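You operate a simulated robot arm through the tools that you are given. There is no shell and no other tool.

You are at the controls of a simulated two-armed robot. One attempt, no reset.

TASK
Bring the pellet dose down to 200 ml.
Fine: shut the pellet gate, empty its cup with the green button, close the blue air knob, turn the pellet knob, pull the gate out again.

Only the result counts: the job must be done as asked and must still hold three seconds after the hand-in. Knocking over, shifting, dropping, spilling or breaking anything else fails it.

THE ROBOT
Two 7-joint arms with fingered hands on one trunk that stands fixed in place. Base frame: the origin is at the foot of the trunk, x ahead of it, y to its left, z up. Readings come in m, rad, newtons and seconds.
The left shoulder is at [0.021, 0.208, 1.596], the right one opposite. Each reaches about 1.152 m from its shoulder. Payload 5 kg a hand.
The tool frame of a hand sits at the grasp point between the pads (the TCP): z along the fingers, y along the line on which they close. The tips reach 0.048 m beyond it. The gripper opens to 0.16 m; its body begins 0.056 m behind the TCP. The gripper is a hand of 4 fingers: y runs from the thumb to the fingers, the wrist lies at [-0.026, -0.142, -0.252] in the tool frame, and closing takes about 1.5 s.
Orientation is told as [roll, pitch, yaw] about the base's x, y, z axes, in that order, counted from this pose: with the fingers straight down and the wrist toward the robot, the tool's x, y and z point along [0, 1, 0], [1, 0, 0] and [0, 0, -1] of the base frame.

THE INTERFACE
- The arms move only by the tool nudge_tool. It takes "left_deltas", "right_deltas" or both (then of equal length, played together; a hand with none holds still); each is a list of rows, each a list of 2 entries, a list of its own where there are three numbers: the shift along the tool's x, y, z in units of 150 mm (1.0 is 150 mm), then the turn, a rotation vector about the tool's x, y, z in units of 90 degrees (1.0 is 90 degrees). In form: [[[x, y, z], [wx, wy, wz]], ...]. A call has 1 to 20 rows; each row is the pose to reach, as a shift and turn from the pose commanded when the call began, along the tool's axes at that moment. "left_jaw" and "right_jaw" are, for a hand that has rows, the closure in counts, from 0 (fully open) to 255 (shut), set as the call begins (left out, the last holds). A call with a number of a shift or a turn outside -1 to 1 is refused whole. A row lasts 0.2 s, in which the tool goes at most 0.05 m and 0.15 rad; a call with a longer step from one row to the next is refused whole, and so is a gripper value outside its range. A pose out of reach is approached as far as the arm can. The call stops where the force on the tool passes 40 N (or 10 N more than at its start, if that is more) or the arm is blocked; 0.2 s more then pass. Each finger travels about 0.108 m/s and halts on what it meets, pressing with about 32 N; the grip force reading is that of the motor and also rises with nothing between the fingers. The clock runs only during rows and for 0.2 s after the last one: add rows that repeat a pose to give the fingers time. The reply holds the time, the measured pose of the TCP, the force on the tool along the base axes, the opening and the grip force, in the units named above and with some noise, with the torque about the TCP (base axes, N m) and any sound that the robot's microphone picked up.
- Cameras (640 x 400 px; columns grow to the right, rows downward): "scene" is now at [0.0967, 0.0297, 1.7875]; the picture's right is [0.19, -0.98, -0.00], its down [-0.66, -0.13, -0.74] and it looks along [0.72, 0.14, -0.68] (base axes); focal length 237 px, centre (320, 200). "left" rides on the left gripper at [-0.087, -0.133, -0.189] in its tool frame; the picture's right is [-0.83, -0.26, 0.49], its down [0.51, -0.71, 0.49] and it looks along [0.22, 0.66, 0.72] (tool axes); focal length 238 px, centre (320, 200). "right" rides on the right gripper at [0.087, -0.133, -0.189] in its tool frame; the picture's right is [-0.83, 0.26, -0.49], its down [-0.51, -0.71, 0.49] and it looks along [-0.22, 0.66, 0.72] (tool axes); focal length 238 px, centre (320, 200). There is no depth. A picture from a camera that has moved, and an enlarged one, comes with that camera's place and axes in the base frame and with its lens. The place of the scene camera against the robot may be out by one fixed shift of up to 0.025 m in any direction.
- grab_frame(camera): a new picture of that camera. It takes no simulated time.
- raise_lower(by): moves the trunk up (or, below 0, down) by that many m; the arms and the scene camera ride with it, the base frame stays. It gives what a move gives, with no picture.
- finger_targets(index, middle, ring, thumb_bend, thumb_turn, hand): sets how far each is bent, from 0 (flat) to 1 (curled in); at 0.3 the hand is open as for a grip, at 0.7 the pads meet at the TCP. One left out holds its place. A second passes; each finger stops where it meets its share of the squeeze, and holds until it gets a number again. A gripper value or a shape takes the hand back. It gives what a move gives, with no picture; readings hold the bend of each and the force on the fingers (four entries, about 0 where the hand has none), thumb and palm. thumb_turn goes from beside the hand (0) to across from the fingers (1), as for a grip.
- grasp_type(shape, hand): the hand has 4 fingers and takes this shape, open, in about a second: jaw (thumb against the fingers, like two jaws); tri (thumb and two fingers); tip (a fingertip pinch); poke (one finger out to press); point (the index stretched); flat (the hand flat); cup (the hand cupped); fist (a fist). The gripper value then closes the fingers along that shape, each until it touches; the sizes above hold for jaw. It gives what a move gives, with no picture.
- head_to(pan, tilt): turns the head with the scene camera to pan (to the left, within 1.501 rad either way) and tilt (down, from -0.506 to 1.204), counted from straight ahead of the robot. It gives what a move gives.
- close_up(camera, box): a new picture of the part [left, top, right, bottom] of that camera's present view, enlarged. It takes no simulated time.
- hand_in(): hands the job in; it is judged then, once.

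Places have to be worked out from the pictures, the camera data and where the tool is seen. Open the grippers and draw the arms clear of the work before you hand the job in, unless the task says otherwise.

The tools are called after "Call:" as name(argument=value, ...) on one line, values as JSON. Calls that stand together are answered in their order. nudge_tool: Moves the arms, as the interface text tells. Its arguments: {"type":"object","properties":{"left_deltas":{"type":"array","items":{"type":"array"}},"left_jaw":{"type":"number"},"right_deltas":{"type":"array","items":{"type":"array"}},"right_jaw":{"type":"number"}},"required":[]} The other tools are called the same way: raise_lower (by) moves the trunk up or down; grasp_type (shape, hand) gives the hand a shape; finger_targets (index, middle, ring, thumb_bend, thumb_turn, hand) moves the fingers one by one; head_to (pan, tilt) turns the head that bears the scene camera; grab_frame (camera) takes a picture; close_up (camera, box) takes an enlarged picture of a part of a camera's view; hand_in () hands the job in.

At the start:

```text
clock: 0.0
left_position: [0.1904, 0.2598, 1.0459]
left_tool_rot: [-0.009, 0.637, -0.012]
left_force: [0.5, 0.2, 0.8]
left_wrist_torque: [-0.01, -0.01, 0.0]
left_width: 0.1598
left_grasp_force: 0.2
left_shape: jaw
left_bend: [0.3, 0.3, 0.3, 0.3, 0.97]
left_finger forces: [0.1, 0.0, 0.0, 0.0, 0.1, 0.0]
right_position: [0.5925, -0.0883, 1.5894]
right_tool_rot: [0.0, -0.001, 0.001]
right_force: [-0.6, 0.1, 0.7]
right_wrist_torque: [0.03, 0.02, 0.02]
right_width: 0.1596
right_grasp_force: 0.0
right_shape: jaw
right_bend: [0.3, 0.3, 0.3, 0.3, 0.98]
right_finger forces: [0.0, 0.0, 0.0, 0.0, 0.0, 0.1]
trunk travel left (down, up): [-0.598, 0.092]
head pan, tilt (commanded): [0.19, 0.742]
```

scene: 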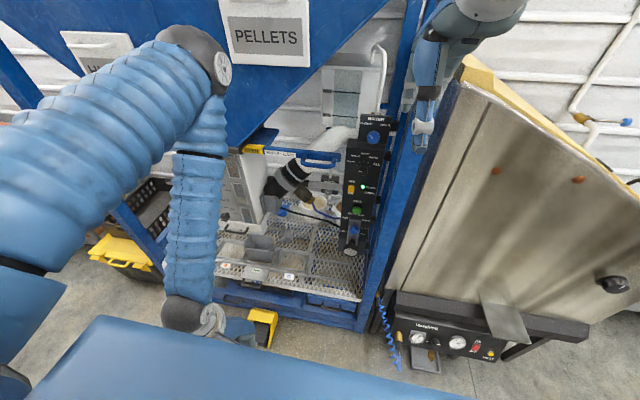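
right: 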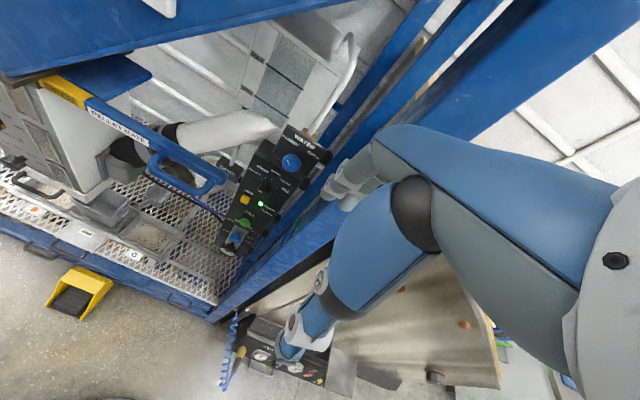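
left: 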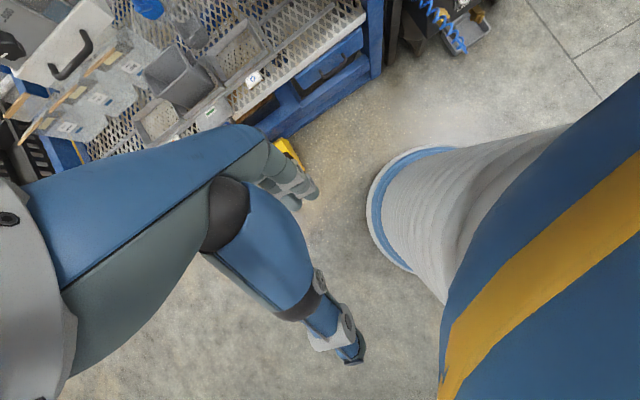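

I start by looking closely at the machine to find the gate, cup, button, knobs and labels.

Call:
close_up(camera="scene", box=[220, 50, 420, 175])

Call:
close_up(camera="scene", box=[220, 150, 420, 275])

Call:
close_up(camera="right", box=[0, 60, 360, 285])

Call:
close_up(camera="right", box=[200, 120, 360, 220])

```text
3.20 times, centred on (320, 112) of scene
camera zoom: at [0.0967, 0.0297, 1.7875], right [0.19, -0.98, 0.0], down [-0.66, -0.13, -0.74], along [0.72, 0.14, -0.68], focal length 760 px, centre (320, 480)
```

zoom: 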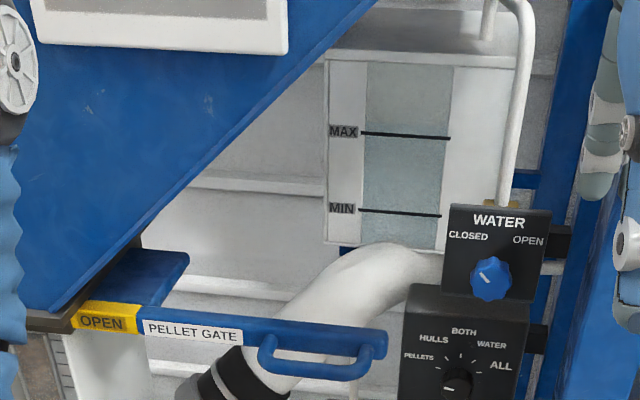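

```text
3.20 times, centred on (320, 212) of scene
camera zoom: at [0.0967, 0.0297, 1.7875], right [0.19, -0.98, 0.0], down [-0.66, -0.13, -0.74], along [0.72, 0.14, -0.68], focal length 760 px, centre (320, 160)
```

zoom: 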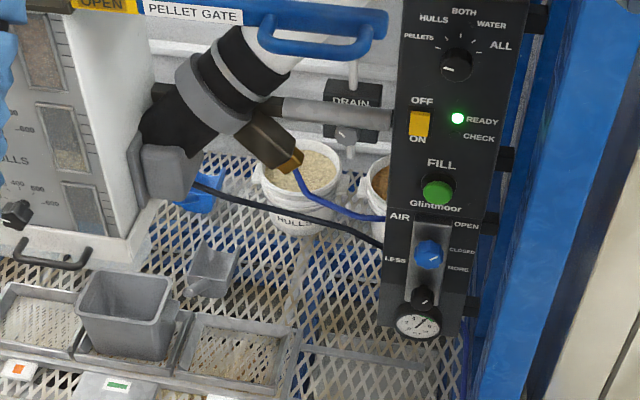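

```text
1.78 times, centred on (180, 172) of right
camera zoom: at [0.4597, -0.0022, 1.778], right [0.26, -0.83, 0.49], down [-0.71, -0.51, -0.49], along [0.66, -0.22, -0.72], focal length 424 px, centre (569, 249)
```

zoom: 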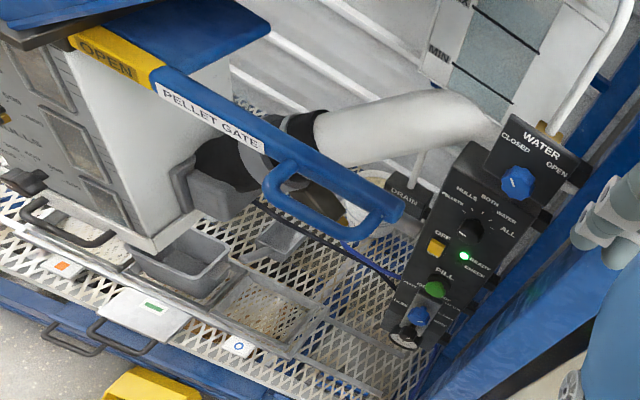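

```text
4.00 times, centred on (280, 170) of right
camera zoom: at [0.4597, -0.0022, 1.778], right [0.26, -0.83, 0.49], down [-0.71, -0.51, -0.49], along [0.66, -0.22, -0.72], focal length 953 px, centre (480, 320)
```

zoom: 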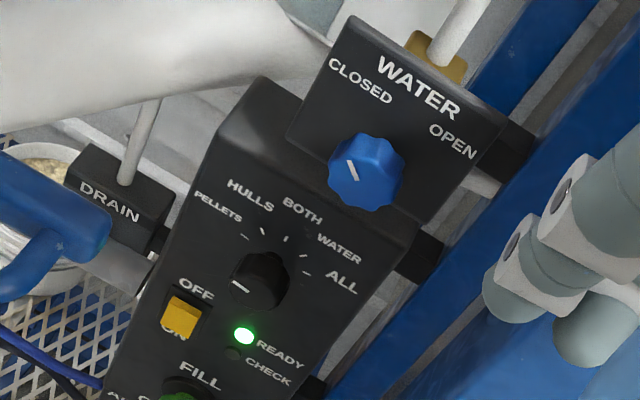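

The left arm hides the dosing columns, so I turn the head toward the left for another view and look with the left camera up close.

Call:
head_to(pan=0.45, tilt=0.6)

Call:
close_up(camera="left", box=[0, 0, 380, 160])

Call:
close_up(camera="right", box=[0, 60, 200, 280])

```text
clock: 0.8
left_position: [0.1919, 0.258, 1.0457]
left_tool_rot: [-0.009, 0.636, -0.013]
left_force: [-0.3, -0.2, -0.1]
left_wrist_torque: [0.02, 0.02, 0.0]
left_width: 0.1596
left_grasp_force: 0.0
left_shape: jaw
left_bend: [0.3, 0.3, 0.3, 0.3, 0.97]
left_finger forces: [0.0, 0.0, 0.0, 0.0, 0.0, 0.1]
right_position: [0.5928, -0.087, 1.5886]
right_tool_rot: [0.0, 0.0, -0.001]
right_force: [0.0, -0.1, 0.7]
right_wrist_torque: [-0.02, 0.0, -0.01]
right_width: 0.1596
right_grasp_force: 0.2
right_shape: jaw
right_bend: [0.3, 0.3, 0.3, 0.3, 0.98]
right_finger forces: [0.0, 0.1, 0.0, 0.0, 0.1, 0.0]
trunk travel left (down, up): [-0.598, 0.092]
head pan, tilt (commanded): [0.45, 0.6]
```

```text
1.68 times, centred on (190, 80) of left
camera zoom: at [0.1967, 0.1734, 1.2768], right [-0.5, -0.83, -0.23], down [-0.86, 0.51, 0.02], along [0.1, 0.21, -0.97], focal length 401 px, centre (539, 402)
```

zoom: 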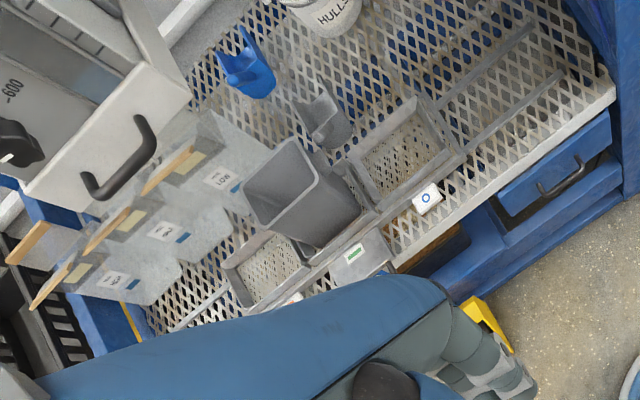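

```text
1.82 times, centred on (100, 170) of right
camera zoom: at [0.4596, -0.0021, 1.778], right [0.26, -0.83, 0.49], down [-0.71, -0.51, -0.49], along [0.66, -0.22, -0.72], focal length 433 px, centre (720, 254)
```

zoom: 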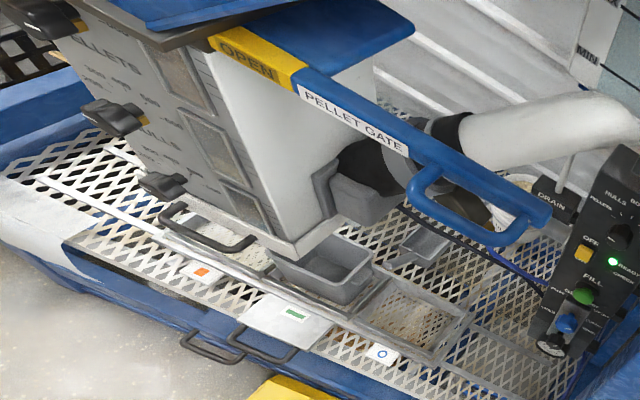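

Call:
grab_frame(camera="scene")

```text
taken
camera scene: at [0.0945, 0.0524, 1.7997], right [0.43, -0.9, 0.0], down [-0.51, -0.25, -0.82], along [0.74, 0.36, -0.57], focal length 237 px, centre (320, 200)
```

scene: 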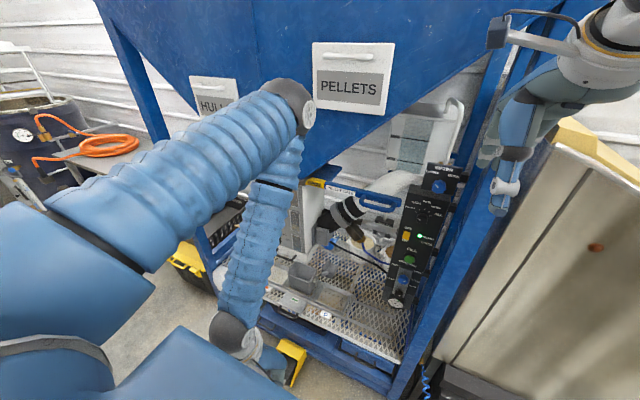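

The box with the dose windows sits behind the left arm. I tilt the left hand forward (fingers straight down) so its camera looks at the box front.

Call:
nudge_tool(left_deltas=[[[0, 0, 0], [-0.08, 0, 0]], [[0, 0, 0], [-0.16, 0, 0]], [[0, 0, 0], [-0.24, 0, 0]], [[0, 0, 0], [-0.32, 0, 0]], [[0, 0, 0], [-0.4, 0, 0]]])

Call:
grab_frame(camera="left")

Call:
grab_frame(camera="scene")

```text
clock: 2.0
left_position: [0.1935, 0.2587, 1.0095]
left_tool_rot: [-0.008, 0.006, -0.007]
left_force: [-0.9, 0.0, -0.4]
left_wrist_torque: [0.01, 0.02, 0.04]
left_width: 0.1602
left_grasp_force: 0.1
left_shape: jaw
left_bend: [0.3, 0.3, 0.3, 0.3, 0.97]
left_finger forces: [0.0, 0.1, 0.1, 0.0, 0.0, 0.0]
left hand out of reach, approached as far as the arm can: row 1, 2, 3, 4, 5
right_position: [0.592, -0.0888, 1.5887]
right_tool_rot: [0.001, 0.001, 0.0]
right_force: [-0.5, 0.4, 0.7]
right_wrist_torque: [-0.02, -0.04, 0.0]
right_width: 0.1593
right_grasp_force: 0.1
right_shape: jaw
right_bend: [0.3, 0.3, 0.3, 0.3, 0.98]
right_finger forces: [0.0, 0.0, 0.1, 0.1, 0.1, 0.0]
trunk travel left (down, up): [-0.598, 0.092]
head pan, tilt (commanded): [0.45, 0.6]
```

```text
taken
camera left: at [0.0605, 0.1744, 1.1999], right [-0.27, -0.84, -0.48], down [-0.71, 0.51, -0.49], along [0.65, 0.21, -0.73], focal length 238 px, centre (320, 200)
```

left: 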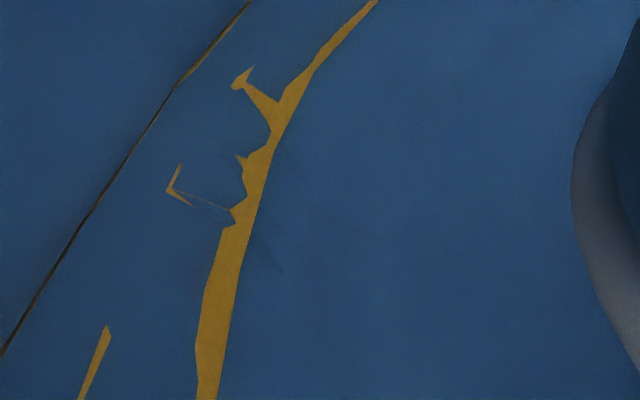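

```text
taken
camera scene: at [0.0932, 0.0528, 1.7998], right [0.44, -0.9, 0.0], down [-0.51, -0.25, -0.83], along [0.74, 0.36, -0.56], focal length 237 px, centre (320, 200)
```

scene: 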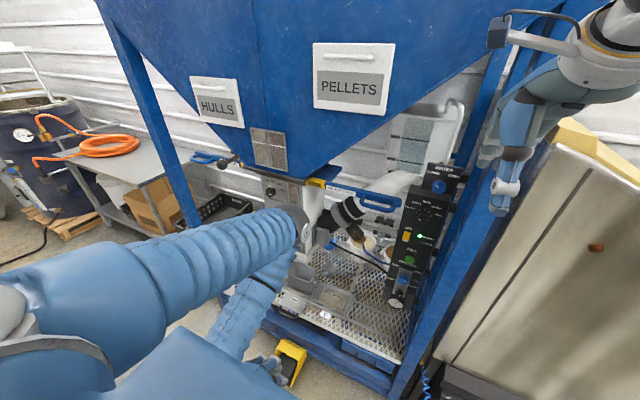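

The left camera is now inside the robot's own outline, so I move the left hand forward, left and up for a free view of the box.

Call:
nudge_tool(left_deltas=[[[0.15, 0.15, -0.15], [0, 0, 0]], [[0.3, 0.3, -0.3], [0, 0, 0]], [[0.45, 0.45, -0.45], [0, 0, 0]], [[0.6, 0.6, -0.6], [0, 0, 0]], [[0.75, 0.75, -0.75], [0, 0, 0]], [[0.9, 0.9, -0.9], [0, 0, 0]]])

Call:
grab_frame(camera="left")

Call:
grab_frame(camera="scene")

```text
clock: 3.4
left_position: [0.3512, 0.4156, 1.1166]
left_tool_rot: [-0.007, 0.011, -0.006]
left_force: [-0.5, 0.1, 0.1]
left_wrist_torque: [0.0, -0.07, 0.05]
left_width: 0.16
left_grasp_force: 0.1
left_shape: jaw
left_bend: [0.3, 0.3, 0.3, 0.3, 0.98]
left_finger forces: [0.1, 0.0, 0.0, 0.0, 0.0, 0.1]
left hand out of reach, approached as far as the arm can: row 1, 2, 3, 4, 5, 6
right_position: [0.5921, -0.088, 1.5888]
right_tool_rot: [0.001, 0.0, 0.002]
right_force: [0.1, 0.0, -0.3]
right_wrist_torque: [0.01, 0.03, 0.02]
right_width: 0.1595
right_grasp_force: 0.1
right_shape: jaw
right_bend: [0.3, 0.3, 0.3, 0.3, 0.98]
right_finger forces: [0.0, 0.0, 0.0, 0.0, 0.0, 0.0]
trunk travel left (down, up): [-0.598, 0.092]
head pan, tilt (commanded): [0.45, 0.6]
```

```text
taken
camera left: at [0.2197, 0.3306, 1.3078], right [-0.27, -0.84, -0.48], down [-0.71, 0.51, -0.49], along [0.65, 0.21, -0.73], focal length 238 px, centre (320, 200)
```

left: 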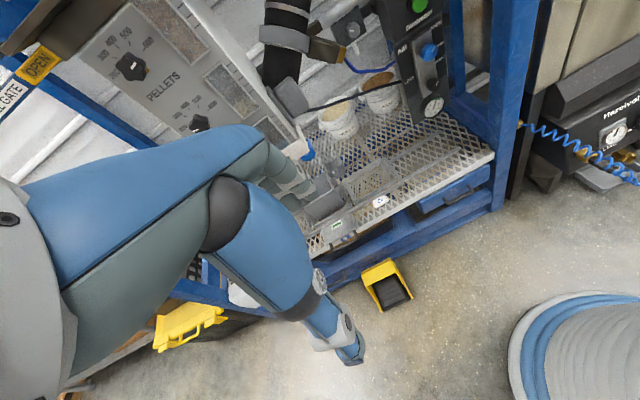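

```text
taken
camera scene: at [0.0944, 0.0522, 1.7998], right [0.44, -0.9, 0.0], down [-0.51, -0.25, -0.82], along [0.74, 0.36, -0.57], focal length 237 px, centre (320, 200)
```

scene: 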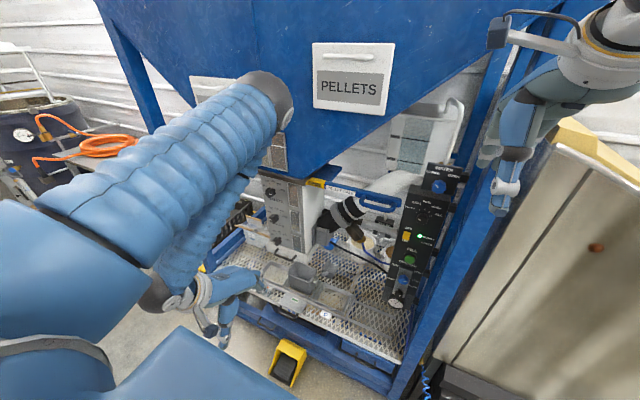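

Now the box's front is visible in the left camera. I zoom in on the pellet dial and the windows.

Call:
close_up(camera="left", box=[0, 0, 320, 160])

Call:
close_up(camera="left", box=[70, 0, 230, 100])

Call:
close_up(camera="left", box=[340, 0, 500, 130])

Call:
close_up(camera="scene", box=[240, 160, 400, 260])

Call:
close_up(camera="scene", box=[380, 160, 480, 320])

```text
2.00 times, centred on (160, 80) of left
camera zoom: at [0.2197, 0.3306, 1.3078], right [-0.27, -0.84, -0.48], down [-0.71, 0.51, -0.49], along [0.65, 0.21, -0.73], focal length 477 px, centre (640, 440)
```

zoom: 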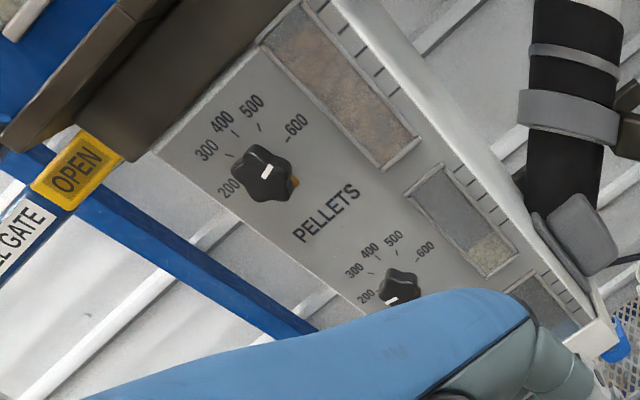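

```text
4.00 times, centred on (150, 50) of left
camera zoom: at [0.2197, 0.3306, 1.3078], right [-0.27, -0.84, -0.48], down [-0.71, 0.51, -0.49], along [0.65, 0.21, -0.73], focal length 953 px, centre (1000, 800)
```

zoom: 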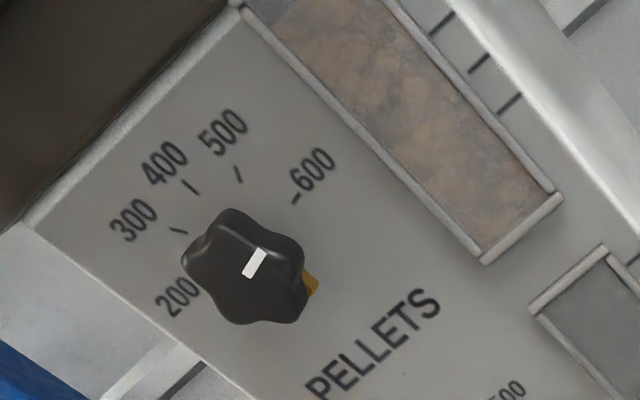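

```text
3.08 times, centred on (420, 65) of left
camera zoom: at [0.2197, 0.3306, 1.3078], right [-0.27, -0.84, -0.48], down [-0.71, 0.51, -0.49], along [0.65, 0.21, -0.73], focal length 733 px, centre (12, 615)
```

zoom: 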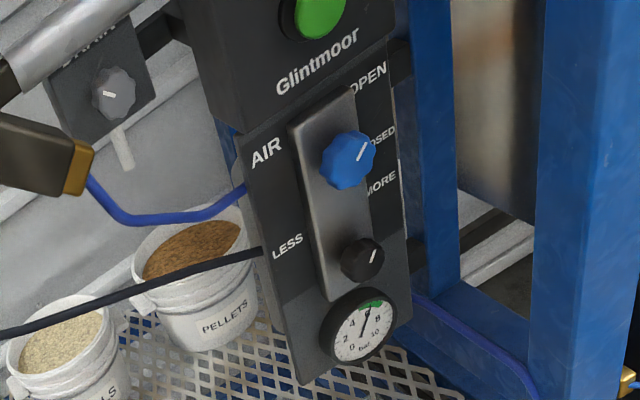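

```text
4.00 times, centred on (320, 210) of scene
camera zoom: at [0.0944, 0.0522, 1.7998], right [0.44, -0.9, 0.0], down [-0.51, -0.25, -0.82], along [0.74, 0.36, -0.57], focal length 950 px, centre (320, 160)
```

zoom: 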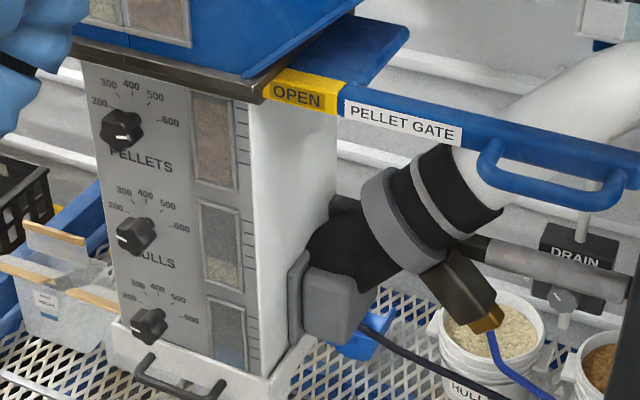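

```text
2.50 times, centred on (430, 240) of scene
camera zoom: at [0.0944, 0.0522, 1.7998], right [0.44, -0.9, 0.0], down [-0.51, -0.25, -0.82], along [0.74, 0.36, -0.57], focal length 594 px, centre (45, 100)
```

zoom: 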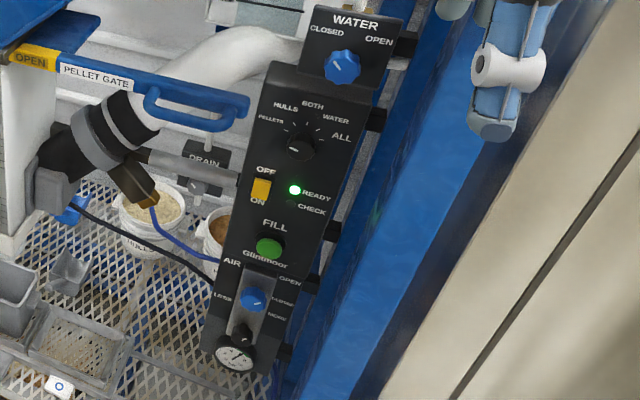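

The pellet dial points near 600 with brown pellets in the top window. I zoom on the gate handle in both views to understand its shape.

Call:
close_up(camera="right", box=[100, 100, 260, 200])

Call:
close_up(camera="scene", box=[300, 160, 420, 235])

Call:
close_up(camera="scene", box=[255, 165, 335, 215])

Call:
close_up(camera="right", box=[0, 60, 128, 140])

```text
4.00 times, centred on (180, 150) of right
camera zoom: at [0.4595, -0.0024, 1.7781], right [0.26, -0.83, 0.49], down [-0.71, -0.51, -0.49], along [0.66, -0.22, -0.72], focal length 953 px, centre (880, 400)
```

zoom: 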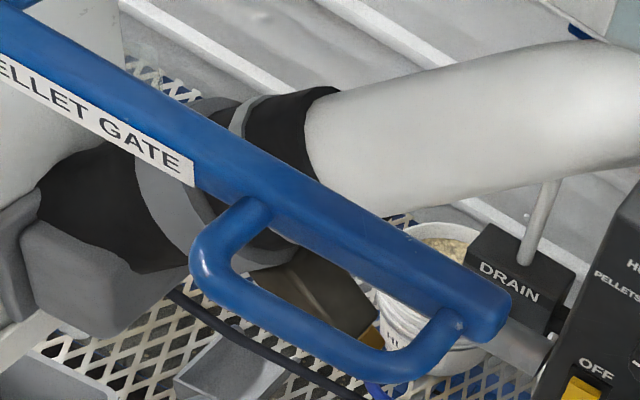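

```text
5.33 times, centred on (360, 198) of scene
camera zoom: at [0.0944, 0.0522, 1.7998], right [0.44, -0.9, 0.0], down [-0.51, -0.25, -0.82], along [0.74, 0.36, -0.57], focal length 1266 px, centre (107, 213)
```

zoom: 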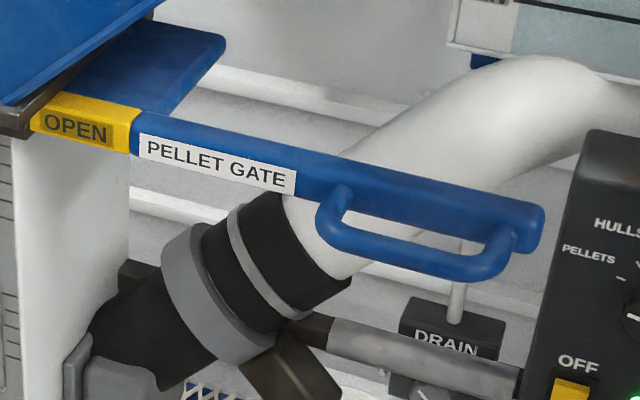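

```text
8.00 times, centred on (295, 190) of scene
camera zoom: at [0.0944, 0.0522, 1.7998], right [0.44, -0.9, 0.0], down [-0.51, -0.25, -0.82], along [0.74, 0.36, -0.57], focal length 1899 px, centre (520, 280)
```

zoom: 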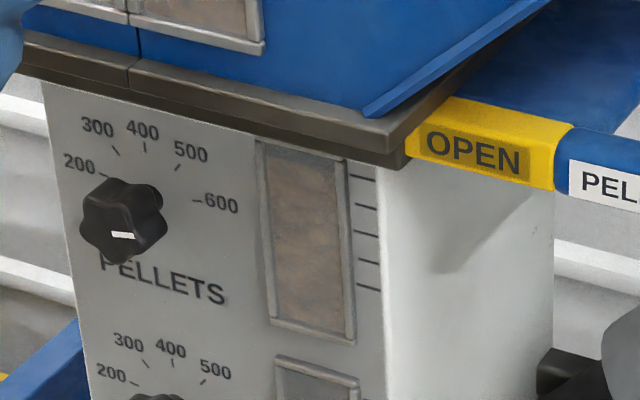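

```text
5.00 times, centred on (64, 100) of right
camera zoom: at [0.4595, -0.0024, 1.7781], right [0.26, -0.83, 0.49], down [-0.71, -0.51, -0.49], along [0.66, -0.22, -0.72], focal length 1192 px, centre (1600, 700)
```

zoom: 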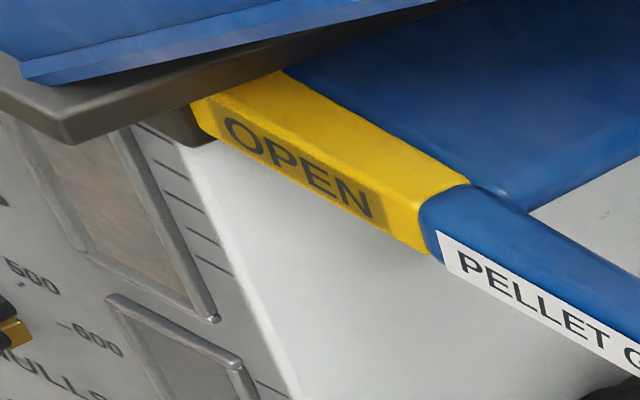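

The gate is a bar with a D-loop on its front face, now fully out (yellow OPEN visible). I set the right hand to the poke shape and look toward it to learn where the fingertip is.

Call:
grasp_type(hand="right", shape="poke")

Call:
head_to(pan=0.0, tilt=0.5)

Call:
grab_frame(camera="scene")

Call:
grab_frame(camera="right")

```text
clock: 4.3
left_position: [0.3517, 0.4158, 1.1171]
left_tool_rot: [-0.007, 0.011, -0.009]
left_force: [0.4, -0.2, -0.6]
left_wrist_torque: [0.0, 0.02, 0.0]
left_width: 0.16
left_grasp_force: 0.1
left_shape: jaw
left_bend: [0.3, 0.3, 0.3, 0.3, 0.98]
left_finger forces: [0.0, 0.0, 0.0, 0.0, 0.1, 0.1]
right_position: [0.5943, -0.0873, 1.589]
right_tool_rot: [0.001, 0.0, -0.001]
right_force: [0.5, -0.4, 0.2]
right_wrist_torque: [0.0, -0.01, -0.01]
right_width: 0.0001
right_grasp_force: 0.1
right_shape: poke
right_bend: [0.7, 0.7, 0.99, 1.0, 1.0]
right_finger forces: [0.1, 0.0, 0.0, 0.0, 0.0, 0.0]
trunk travel left (down, up): [-0.598, 0.092]
head pan, tilt (commanded): [0.45, 0.6]
```

```text
clock: 5.2
left_position: [0.3514, 0.4167, 1.1173]
left_tool_rot: [-0.007, 0.01, -0.007]
left_force: [0.9, -0.3, -0.7]
left_wrist_torque: [-0.01, 0.04, 0.01]
left_width: 0.1599
left_grasp_force: 0.1
left_shape: jaw
left_bend: [0.3, 0.3, 0.3, 0.3, 0.98]
left_finger forces: [0.1, 0.0, 0.0, 0.0, 0.0, 0.0]
right_position: [0.5932, -0.0887, 1.5885]
right_tool_rot: [0.001, 0.0, 0.001]
right_force: [0.1, -0.5, 0.2]
right_wrist_torque: [-0.05, 0.02, 0.03]
right_width: 0.0
right_grasp_force: 0.0
right_shape: poke
right_bend: [0.7, 0.7, 0.99, 1.0, 1.0]
right_finger forces: [0.0, 0.1, 0.0, 0.0, 0.1, 0.0]
trunk travel left (down, up): [-0.598, 0.092]
head pan, tilt (commanded): [0.0, 0.499]
```

```text
taken
camera scene: at [0.1059, 0.0142, 1.8088], right [0.0, -1.0, 0.0], down [-0.48, 0.0, -0.88], along [0.88, 0.0, -0.48], focal length 237 px, centre (320, 200)
```

scene: 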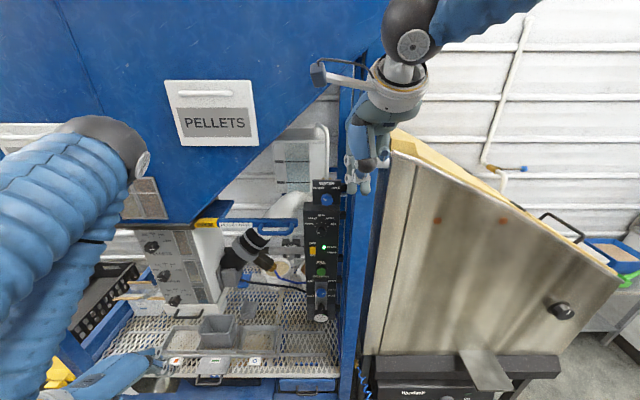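

```text
taken
camera right: at [0.4596, -0.002, 1.778], right [0.26, -0.83, 0.49], down [-0.71, -0.51, -0.49], along [0.66, -0.22, -0.72], focal length 238 px, centre (320, 200)
```

right: 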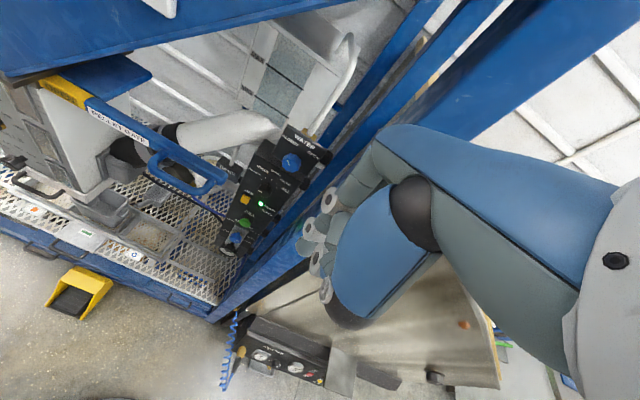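

I zoom in on the right hand to see how the poke shape looks.

Call:
close_up(camera="right", box=[260, 120, 500, 340])

Call:
close_up(camera="scene", box=[300, 50, 440, 220])

Call:
close_up(camera="scene", box=[120, 200, 360, 350])

```text
1.82 times, centred on (380, 230) of right
camera zoom: at [0.4596, -0.002, 1.778], right [0.26, -0.83, 0.49], down [-0.71, -0.51, -0.49], along [0.66, -0.22, -0.72], focal length 433 px, centre (211, 146)
```

zoom: 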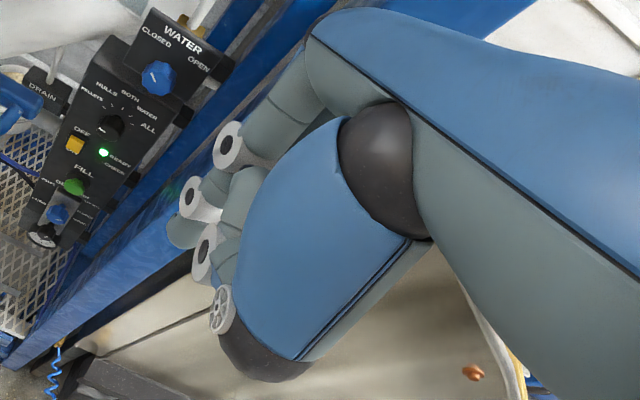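

```text
2.35 times, centred on (370, 135) of scene
camera zoom: at [0.1059, 0.0142, 1.8088], right [0.0, -1.0, 0.0], down [-0.48, 0.0, -0.88], along [0.88, 0.0, -0.48], focal length 559 px, centre (202, 353)
```

zoom: 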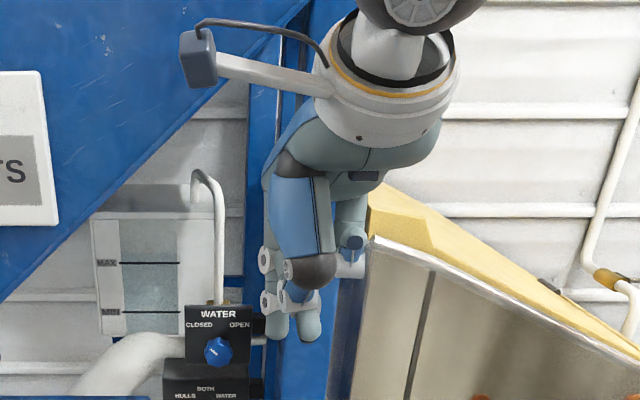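

```text
2.67 times, centred on (240, 275) of scene
camera zoom: at [0.1059, 0.0142, 1.8088], right [0.0, -1.0, 0.0], down [-0.48, 0.0, -0.88], along [0.88, 0.0, -0.48], focal length 633 px, centre (533, 0)
```

zoom: 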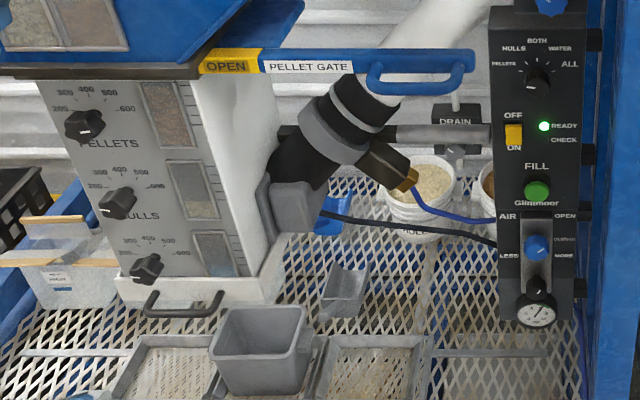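

In poke, the index and middle fingertips point along the tool z axis side by side. I bring the right hand closer to the gate (still above and to its right) to get a second view for triangulating the loop.

Call:
nudge_tool(right_deltas=[[[0.11, 0.11, 0.22], [0, 0, 0]], [[0.22, 0.22, 0.44], [0, 0, 0]], [[0.33, 0.33, 0.66], [0, 0, 0]], [[0.44, 0.44, 0.88], [0, 0, 0]]])

Call:
grab_frame(camera="right")

Call:
grab_frame(camera="scene")

```text
clock: 6.2
left_position: [0.3543, 0.4173, 1.1163]
left_tool_rot: [-0.01, 0.009, -0.009]
left_force: [0.3, 0.1, -0.1]
left_wrist_torque: [-0.07, 0.13, -0.02]
left_width: 0.1597
left_grasp_force: 0.1
left_shape: jaw
left_bend: [0.3, 0.3, 0.3, 0.3, 0.98]
left_finger forces: [0.0, 0.1, 0.0, 0.0, 0.1, 0.0]
right_position: [0.663, -0.0199, 1.4546]
right_tool_rot: [0.0, 0.001, -0.001]
right_force: [1.9, 0.1, 0.4]
right_wrist_torque: [-0.09, 0.17, 0.0]
right_width: 0.0
right_grasp_force: 0.2
right_shape: poke
right_bend: [0.7, 0.7, 0.99, 1.0, 1.0]
right_finger forces: [0.1, 0.0, 0.0, 0.0, 0.0, 0.0]
trunk travel left (down, up): [-0.598, 0.092]
head pan, tilt (commanded): [0.0, 0.499]
```

```text
taken
camera right: at [0.5308, 0.0662, 1.6442], right [0.26, -0.83, 0.49], down [-0.71, -0.51, -0.49], along [0.65, -0.22, -0.72], focal length 238 px, centre (320, 200)
```

right: 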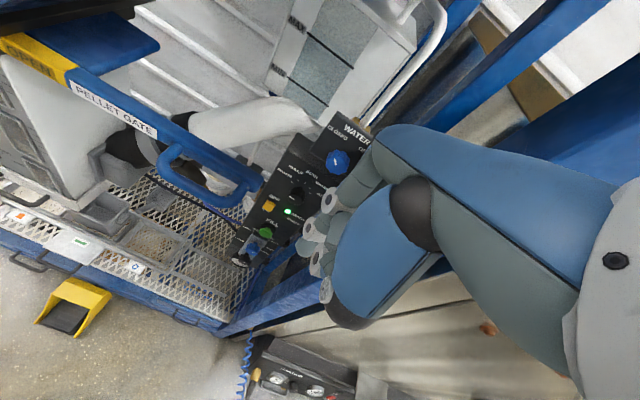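

```text
taken
camera scene: at [0.1094, 0.0159, 1.8085], right [0.0, -1.0, 0.0], down [-0.48, 0.0, -0.88], along [0.88, 0.0, -0.48], focal length 237 px, centre (320, 200)
```

scene: 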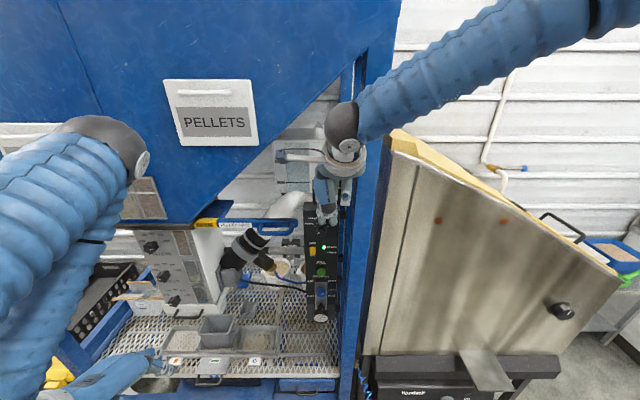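

Call:
close_up(camera="right", box=[120, 110, 280, 210])

Call:
close_up(camera="scene", box=[250, 140, 370, 260])

Call:
close_up(camera="right", box=[220, 110, 380, 280])

```text
4.00 times, centred on (200, 160) of right
camera zoom: at [0.5308, 0.0662, 1.6442], right [0.26, -0.83, 0.49], down [-0.71, -0.51, -0.49], along [0.65, -0.22, -0.72], focal length 953 px, centre (800, 360)
```

zoom: 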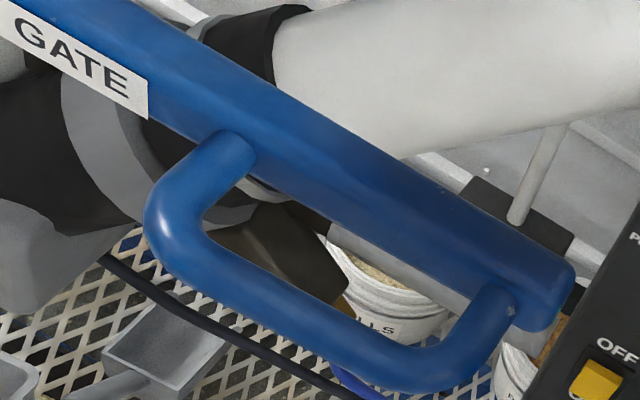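

```text
3.33 times, centred on (310, 200) of scene
camera zoom: at [0.1094, 0.0159, 1.8085], right [0.0, -1.0, 0.0], down [-0.48, 0.0, -0.88], along [0.88, 0.0, -0.48], focal length 791 px, centre (353, 200)
```

zoom: 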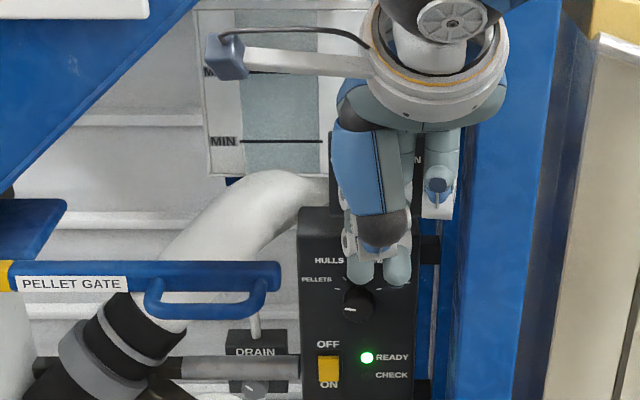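

```text
2.35 times, centred on (300, 195) of right
camera zoom: at [0.5308, 0.0662, 1.6442], right [0.26, -0.83, 0.49], down [-0.71, -0.51, -0.49], along [0.65, -0.22, -0.72], focal length 561 px, centre (367, 212)
```

zoom: 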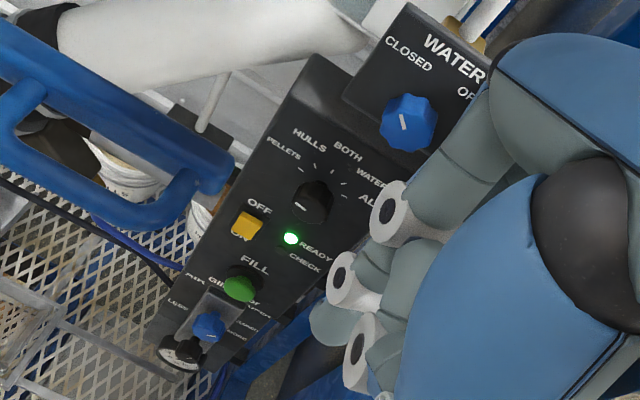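

The last shift was along the viewing direction and gives poor triangulation. I move back and down to get a proper baseline.

Call:
nudge_tool(right_deltas=[[[-0.04, -0.18, 0.23], [0, 0, 0]], [[-0.09, -0.36, 0.46], [0, 0, 0]], [[-0.13, -0.55, 0.7], [0, 0, 0]], [[-0.13, -0.55, 0.7], [0, 0, 0]]])

Call:
grab_frame(camera="right")

Call:
close_up(camera="scene", box=[230, 140, 390, 280])

```text
clock: 7.2
left_position: [0.3518, 0.4164, 1.1155]
left_tool_rot: [-0.007, 0.011, -0.008]
left_force: [0.2, -0.2, -0.2]
left_wrist_torque: [-0.02, 0.01, -0.01]
left_width: 0.1596
left_grasp_force: 0.1
left_shape: jaw
left_bend: [0.3, 0.3, 0.3, 0.3, 0.98]
left_finger forces: [0.1, 0.0, 0.1, 0.0, 0.0, 0.1]
right_position: [0.5743, -0.0404, 1.3515]
right_tool_rot: [0.001, 0.0, 0.001]
right_force: [1.0, -0.1, -0.9]
right_wrist_torque: [0.04, 0.05, 0.0]
right_width: 0.0004
right_grasp_force: 0.0
right_shape: poke
right_bend: [0.7, 0.7, 0.99, 1.0, 1.0]
right_finger forces: [0.0, 0.1, 0.0, 0.0, 0.1, 0.0]
trunk travel left (down, up): [-0.598, 0.092]
head pan, tilt (commanded): [0.0, 0.499]
```

```text
taken
camera right: at [0.4416, 0.0451, 1.5412], right [0.26, -0.83, 0.49], down [-0.71, -0.51, -0.49], along [0.66, -0.22, -0.72], focal length 238 px, centre (320, 200)
```

right: 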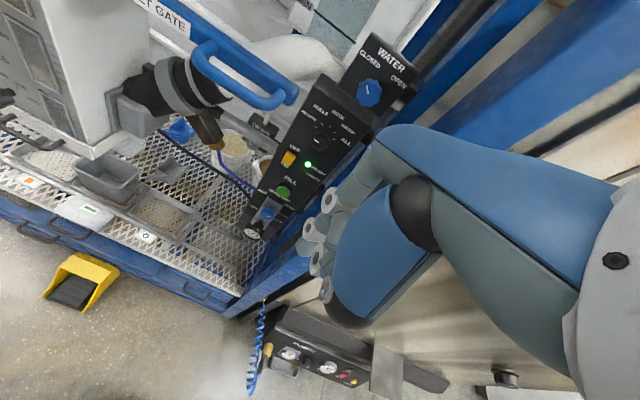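

```text
2.86 times, centred on (310, 210) of scene
camera zoom: at [0.1065, 0.0139, 1.8088], right [0.0, -1.0, 0.0], down [-0.48, 0.0, -0.88], along [0.88, 0.0, -0.48], focal length 678 px, centre (349, 171)
```

zoom: 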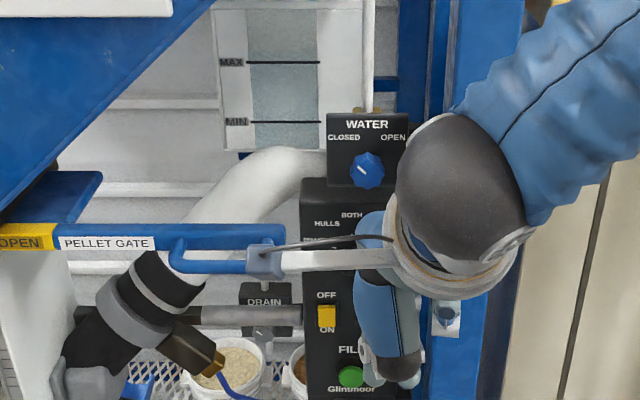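

Call:
close_up(camera="right", box=[160, 20, 320, 120])

Call:
close_up(camera="right", box=[230, 130, 358, 250])

Call:
close_up(camera="right", box=[280, 60, 440, 160])

```text
4.00 times, centred on (240, 70) of right
camera zoom: at [0.4416, 0.0451, 1.5412], right [0.26, -0.83, 0.49], down [-0.71, -0.51, -0.49], along [0.66, -0.22, -0.72], focal length 953 px, centre (640, 720)
```

zoom: 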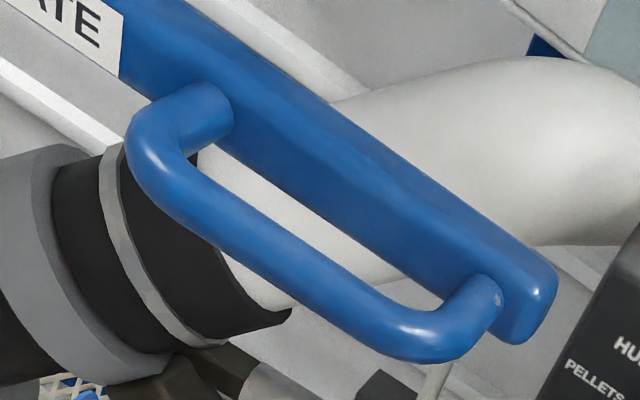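

```text
3.33 times, centred on (294, 190) of right
camera zoom: at [0.4416, 0.0451, 1.5412], right [0.26, -0.83, 0.49], down [-0.71, -0.51, -0.49], along [0.66, -0.22, -0.72], focal length 794 px, centre (407, 233)
```

zoom: 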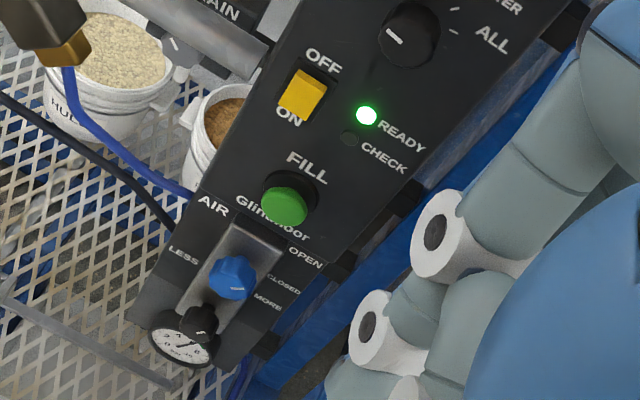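

```text
4.00 times, centred on (360, 110) of right
camera zoom: at [0.4416, 0.0451, 1.5412], right [0.26, -0.83, 0.49], down [-0.71, -0.51, -0.49], along [0.66, -0.22, -0.72], focal length 953 px, centre (160, 560)
```

zoom: 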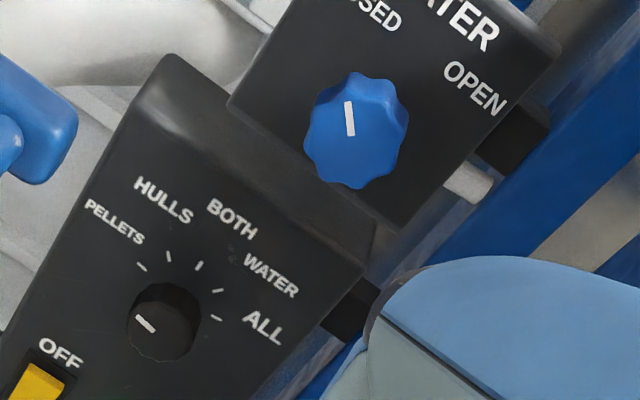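

The loop corners come out at about (0.711, 0.188, 1.349) left and (0.717, 0.097, 1.346) right, the bar's front face near x≈0.75, and its right end at y≈0.07. I now tip the right hand so the fingers point forward-down (pitch −60°), staying in free space.

Call:
nudge_tool(right_deltas=[[[0, 0, 0], [-0.095, 0, 0]], [[0, 0, 0], [-0.19, 0, 0]], [[0, 0, 0], [-0.285, 0, 0]], [[0, 0, 0], [-0.38, 0, 0]], [[0, 0, 0], [-0.475, 0, 0]], [[0, 0, 0], [-0.57, 0, 0]], [[0, 0, 0], [-0.667, 0, 0]]])

Call:
grab_frame(camera="right")

Call:
grab_frame(camera="scene")

```text
refused: row 7 steps farther than a row can; nothing moved
```

```text
taken
camera right: at [0.4416, 0.0451, 1.5412], right [0.26, -0.83, 0.49], down [-0.71, -0.51, -0.49], along [0.66, -0.22, -0.72], focal length 238 px, centre (320, 200)
```

right: 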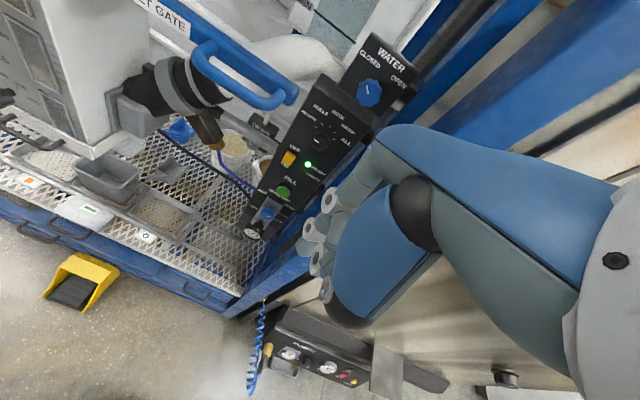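

```text
taken
camera scene: at [0.1065, 0.0139, 1.8088], right [0.0, -1.0, 0.0], down [-0.48, 0.0, -0.88], along [0.88, 0.0, -0.48], focal length 237 px, centre (320, 200)
```

scene: 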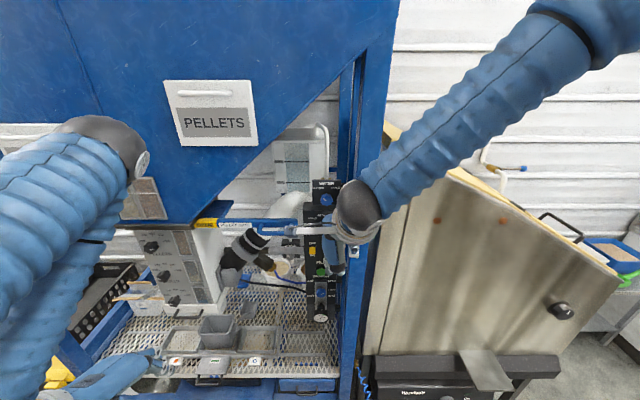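

The last row's step was slightly too long; I resend the same tilt in smaller steps.

Call:
nudge_tool(right_deltas=[[[0, 0, 0], [-0.09, 0, 0]], [[0, 0, 0], [-0.18, 0, 0]], [[0, 0, 0], [-0.27, 0, 0]], [[0, 0, 0], [-0.36, 0, 0]], [[0, 0, 0], [-0.45, 0, 0]], [[0, 0, 0], [-0.54, 0, 0]], [[0, 0, 0], [-0.63, 0, 0]], [[0, 0, 0], [-0.667, 0, 0]]])

Call:
grab_frame(camera="right")

Call:
grab_frame(camera="scene")

```text
clock: 9.0
left_position: [0.3511, 0.4167, 1.1166]
left_tool_rot: [-0.007, 0.01, -0.01]
left_force: [0.9, 0.1, -0.1]
left_wrist_torque: [0.04, 0.02, 0.0]
left_width: 0.1597
left_grasp_force: 0.0
left_shape: jaw
left_bend: [0.3, 0.3, 0.3, 0.3, 0.98]
left_finger forces: [0.0, 0.0, 0.0, 0.0, 0.1, 0.1]
right_position: [0.5797, -0.0424, 1.3521]
right_tool_rot: [0.002, -1.042, -0.001]
right_force: [0.6, -0.2, -0.4]
right_wrist_torque: [0.04, 0.0, 0.05]
right_width: 0.0
right_grasp_force: 0.2
right_shape: poke
right_bend: [0.7, 0.7, 0.99, 1.0, 1.0]
right_finger forces: [0.0, 0.0, 0.0, 0.1, 0.0, 0.0]
trunk travel left (down, up): [-0.598, 0.092]
head pan, tilt (commanded): [0.0, 0.499]
```

```text
taken
camera right: at [0.3487, 0.0439, 1.3334], right [-0.29, -0.83, 0.47], down [0.07, -0.51, -0.86], along [0.95, -0.22, 0.2], focal length 238 px, centre (320, 200)
```

right: 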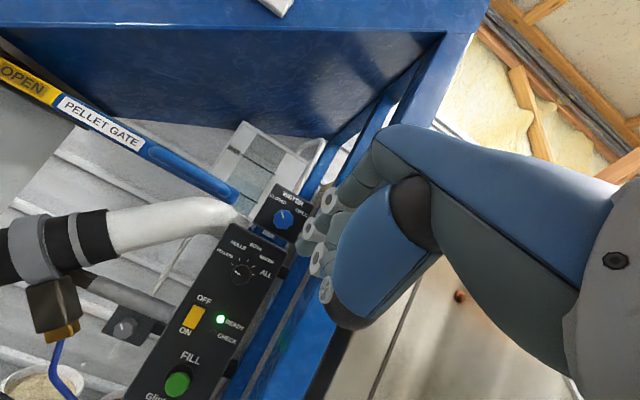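

```text
taken
camera scene: at [0.1065, 0.0134, 1.8088], right [0.0, -1.0, 0.0], down [-0.48, 0.0, -0.88], along [0.88, 0.0, -0.48], focal length 237 px, centre (320, 200)
```

scene: 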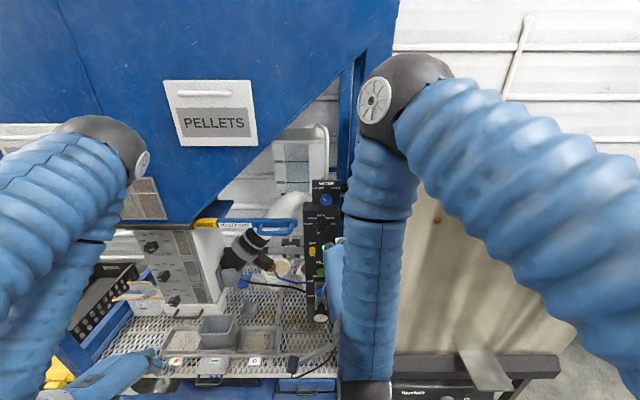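

The hand now points forward-down at the gate's height. I bring it to the right of the loop's right leg, x≈0.70, y≈0.0, z≈1.355, still clear by several centimetres.

Call:
nudge_tool(right_deltas=[[[0.09, 0.138, 0.22], [0, 0, 0]], [[0.18, 0.276, 0.44], [0, 0, 0]], [[0.28, 0.414, 0.67], [0, 0, 0]], [[0.28, 0.414, 0.67], [0, 0, 0]]])

Call:
grab_frame(camera="right")

Call:
close_up(camera="scene", box=[200, 160, 400, 285])

```text
clock: 10.0
left_position: [0.3504, 0.4163, 1.1156]
left_tool_rot: [-0.007, 0.008, -0.009]
left_force: [-1.0, 0.6, 0.1]
left_wrist_torque: [0.02, 0.0, 0.04]
left_width: 0.1599
left_grasp_force: 0.1
left_shape: jaw
left_bend: [0.3, 0.3, 0.3, 0.3, 0.98]
left_finger forces: [0.1, 0.0, 0.1, 0.1, 0.1, 0.0]
right_position: [0.6941, 0.0015, 1.3551]
right_tool_rot: [0.0, -1.048, 0.001]
right_force: [-0.8, -0.5, 0.4]
right_wrist_torque: [0.02, -0.02, 0.0]
right_width: 0.0001
right_grasp_force: 0.2
right_shape: poke
right_bend: [0.7, 0.7, 0.99, 1.0, 1.0]
right_finger forces: [0.0, 0.0, 0.0, 0.0, 0.1, 0.1]
trunk travel left (down, up): [-0.598, 0.092]
head pan, tilt (commanded): [0.0, 0.499]
```

```text
taken
camera right: at [0.4636, 0.0868, 1.3351], right [-0.29, -0.83, 0.47], down [0.07, -0.51, -0.86], along [0.95, -0.22, 0.21], focal length 238 px, centre (320, 200)
```

right: 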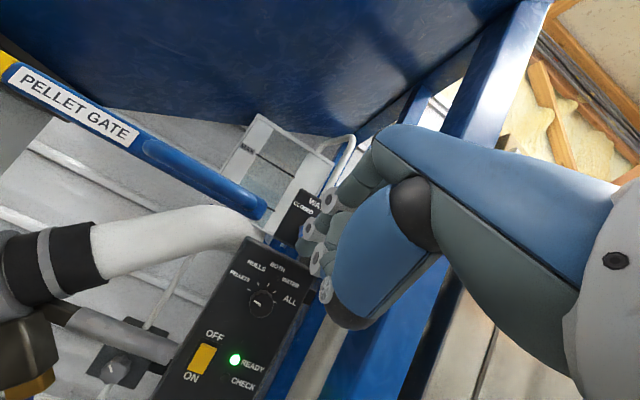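

```text
3.20 times, centred on (300, 222) of scene
camera zoom: at [0.1055, 0.014, 1.8088], right [0.0, -1.0, 0.0], down [-0.48, 0.0, -0.88], along [0.88, 0.0, -0.48], focal length 760 px, centre (384, 128)
```

zoom: 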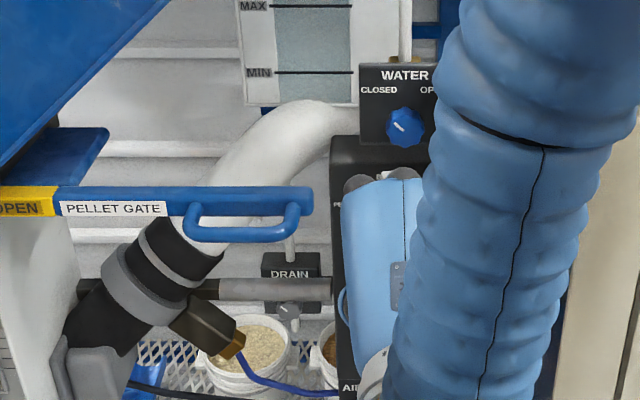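

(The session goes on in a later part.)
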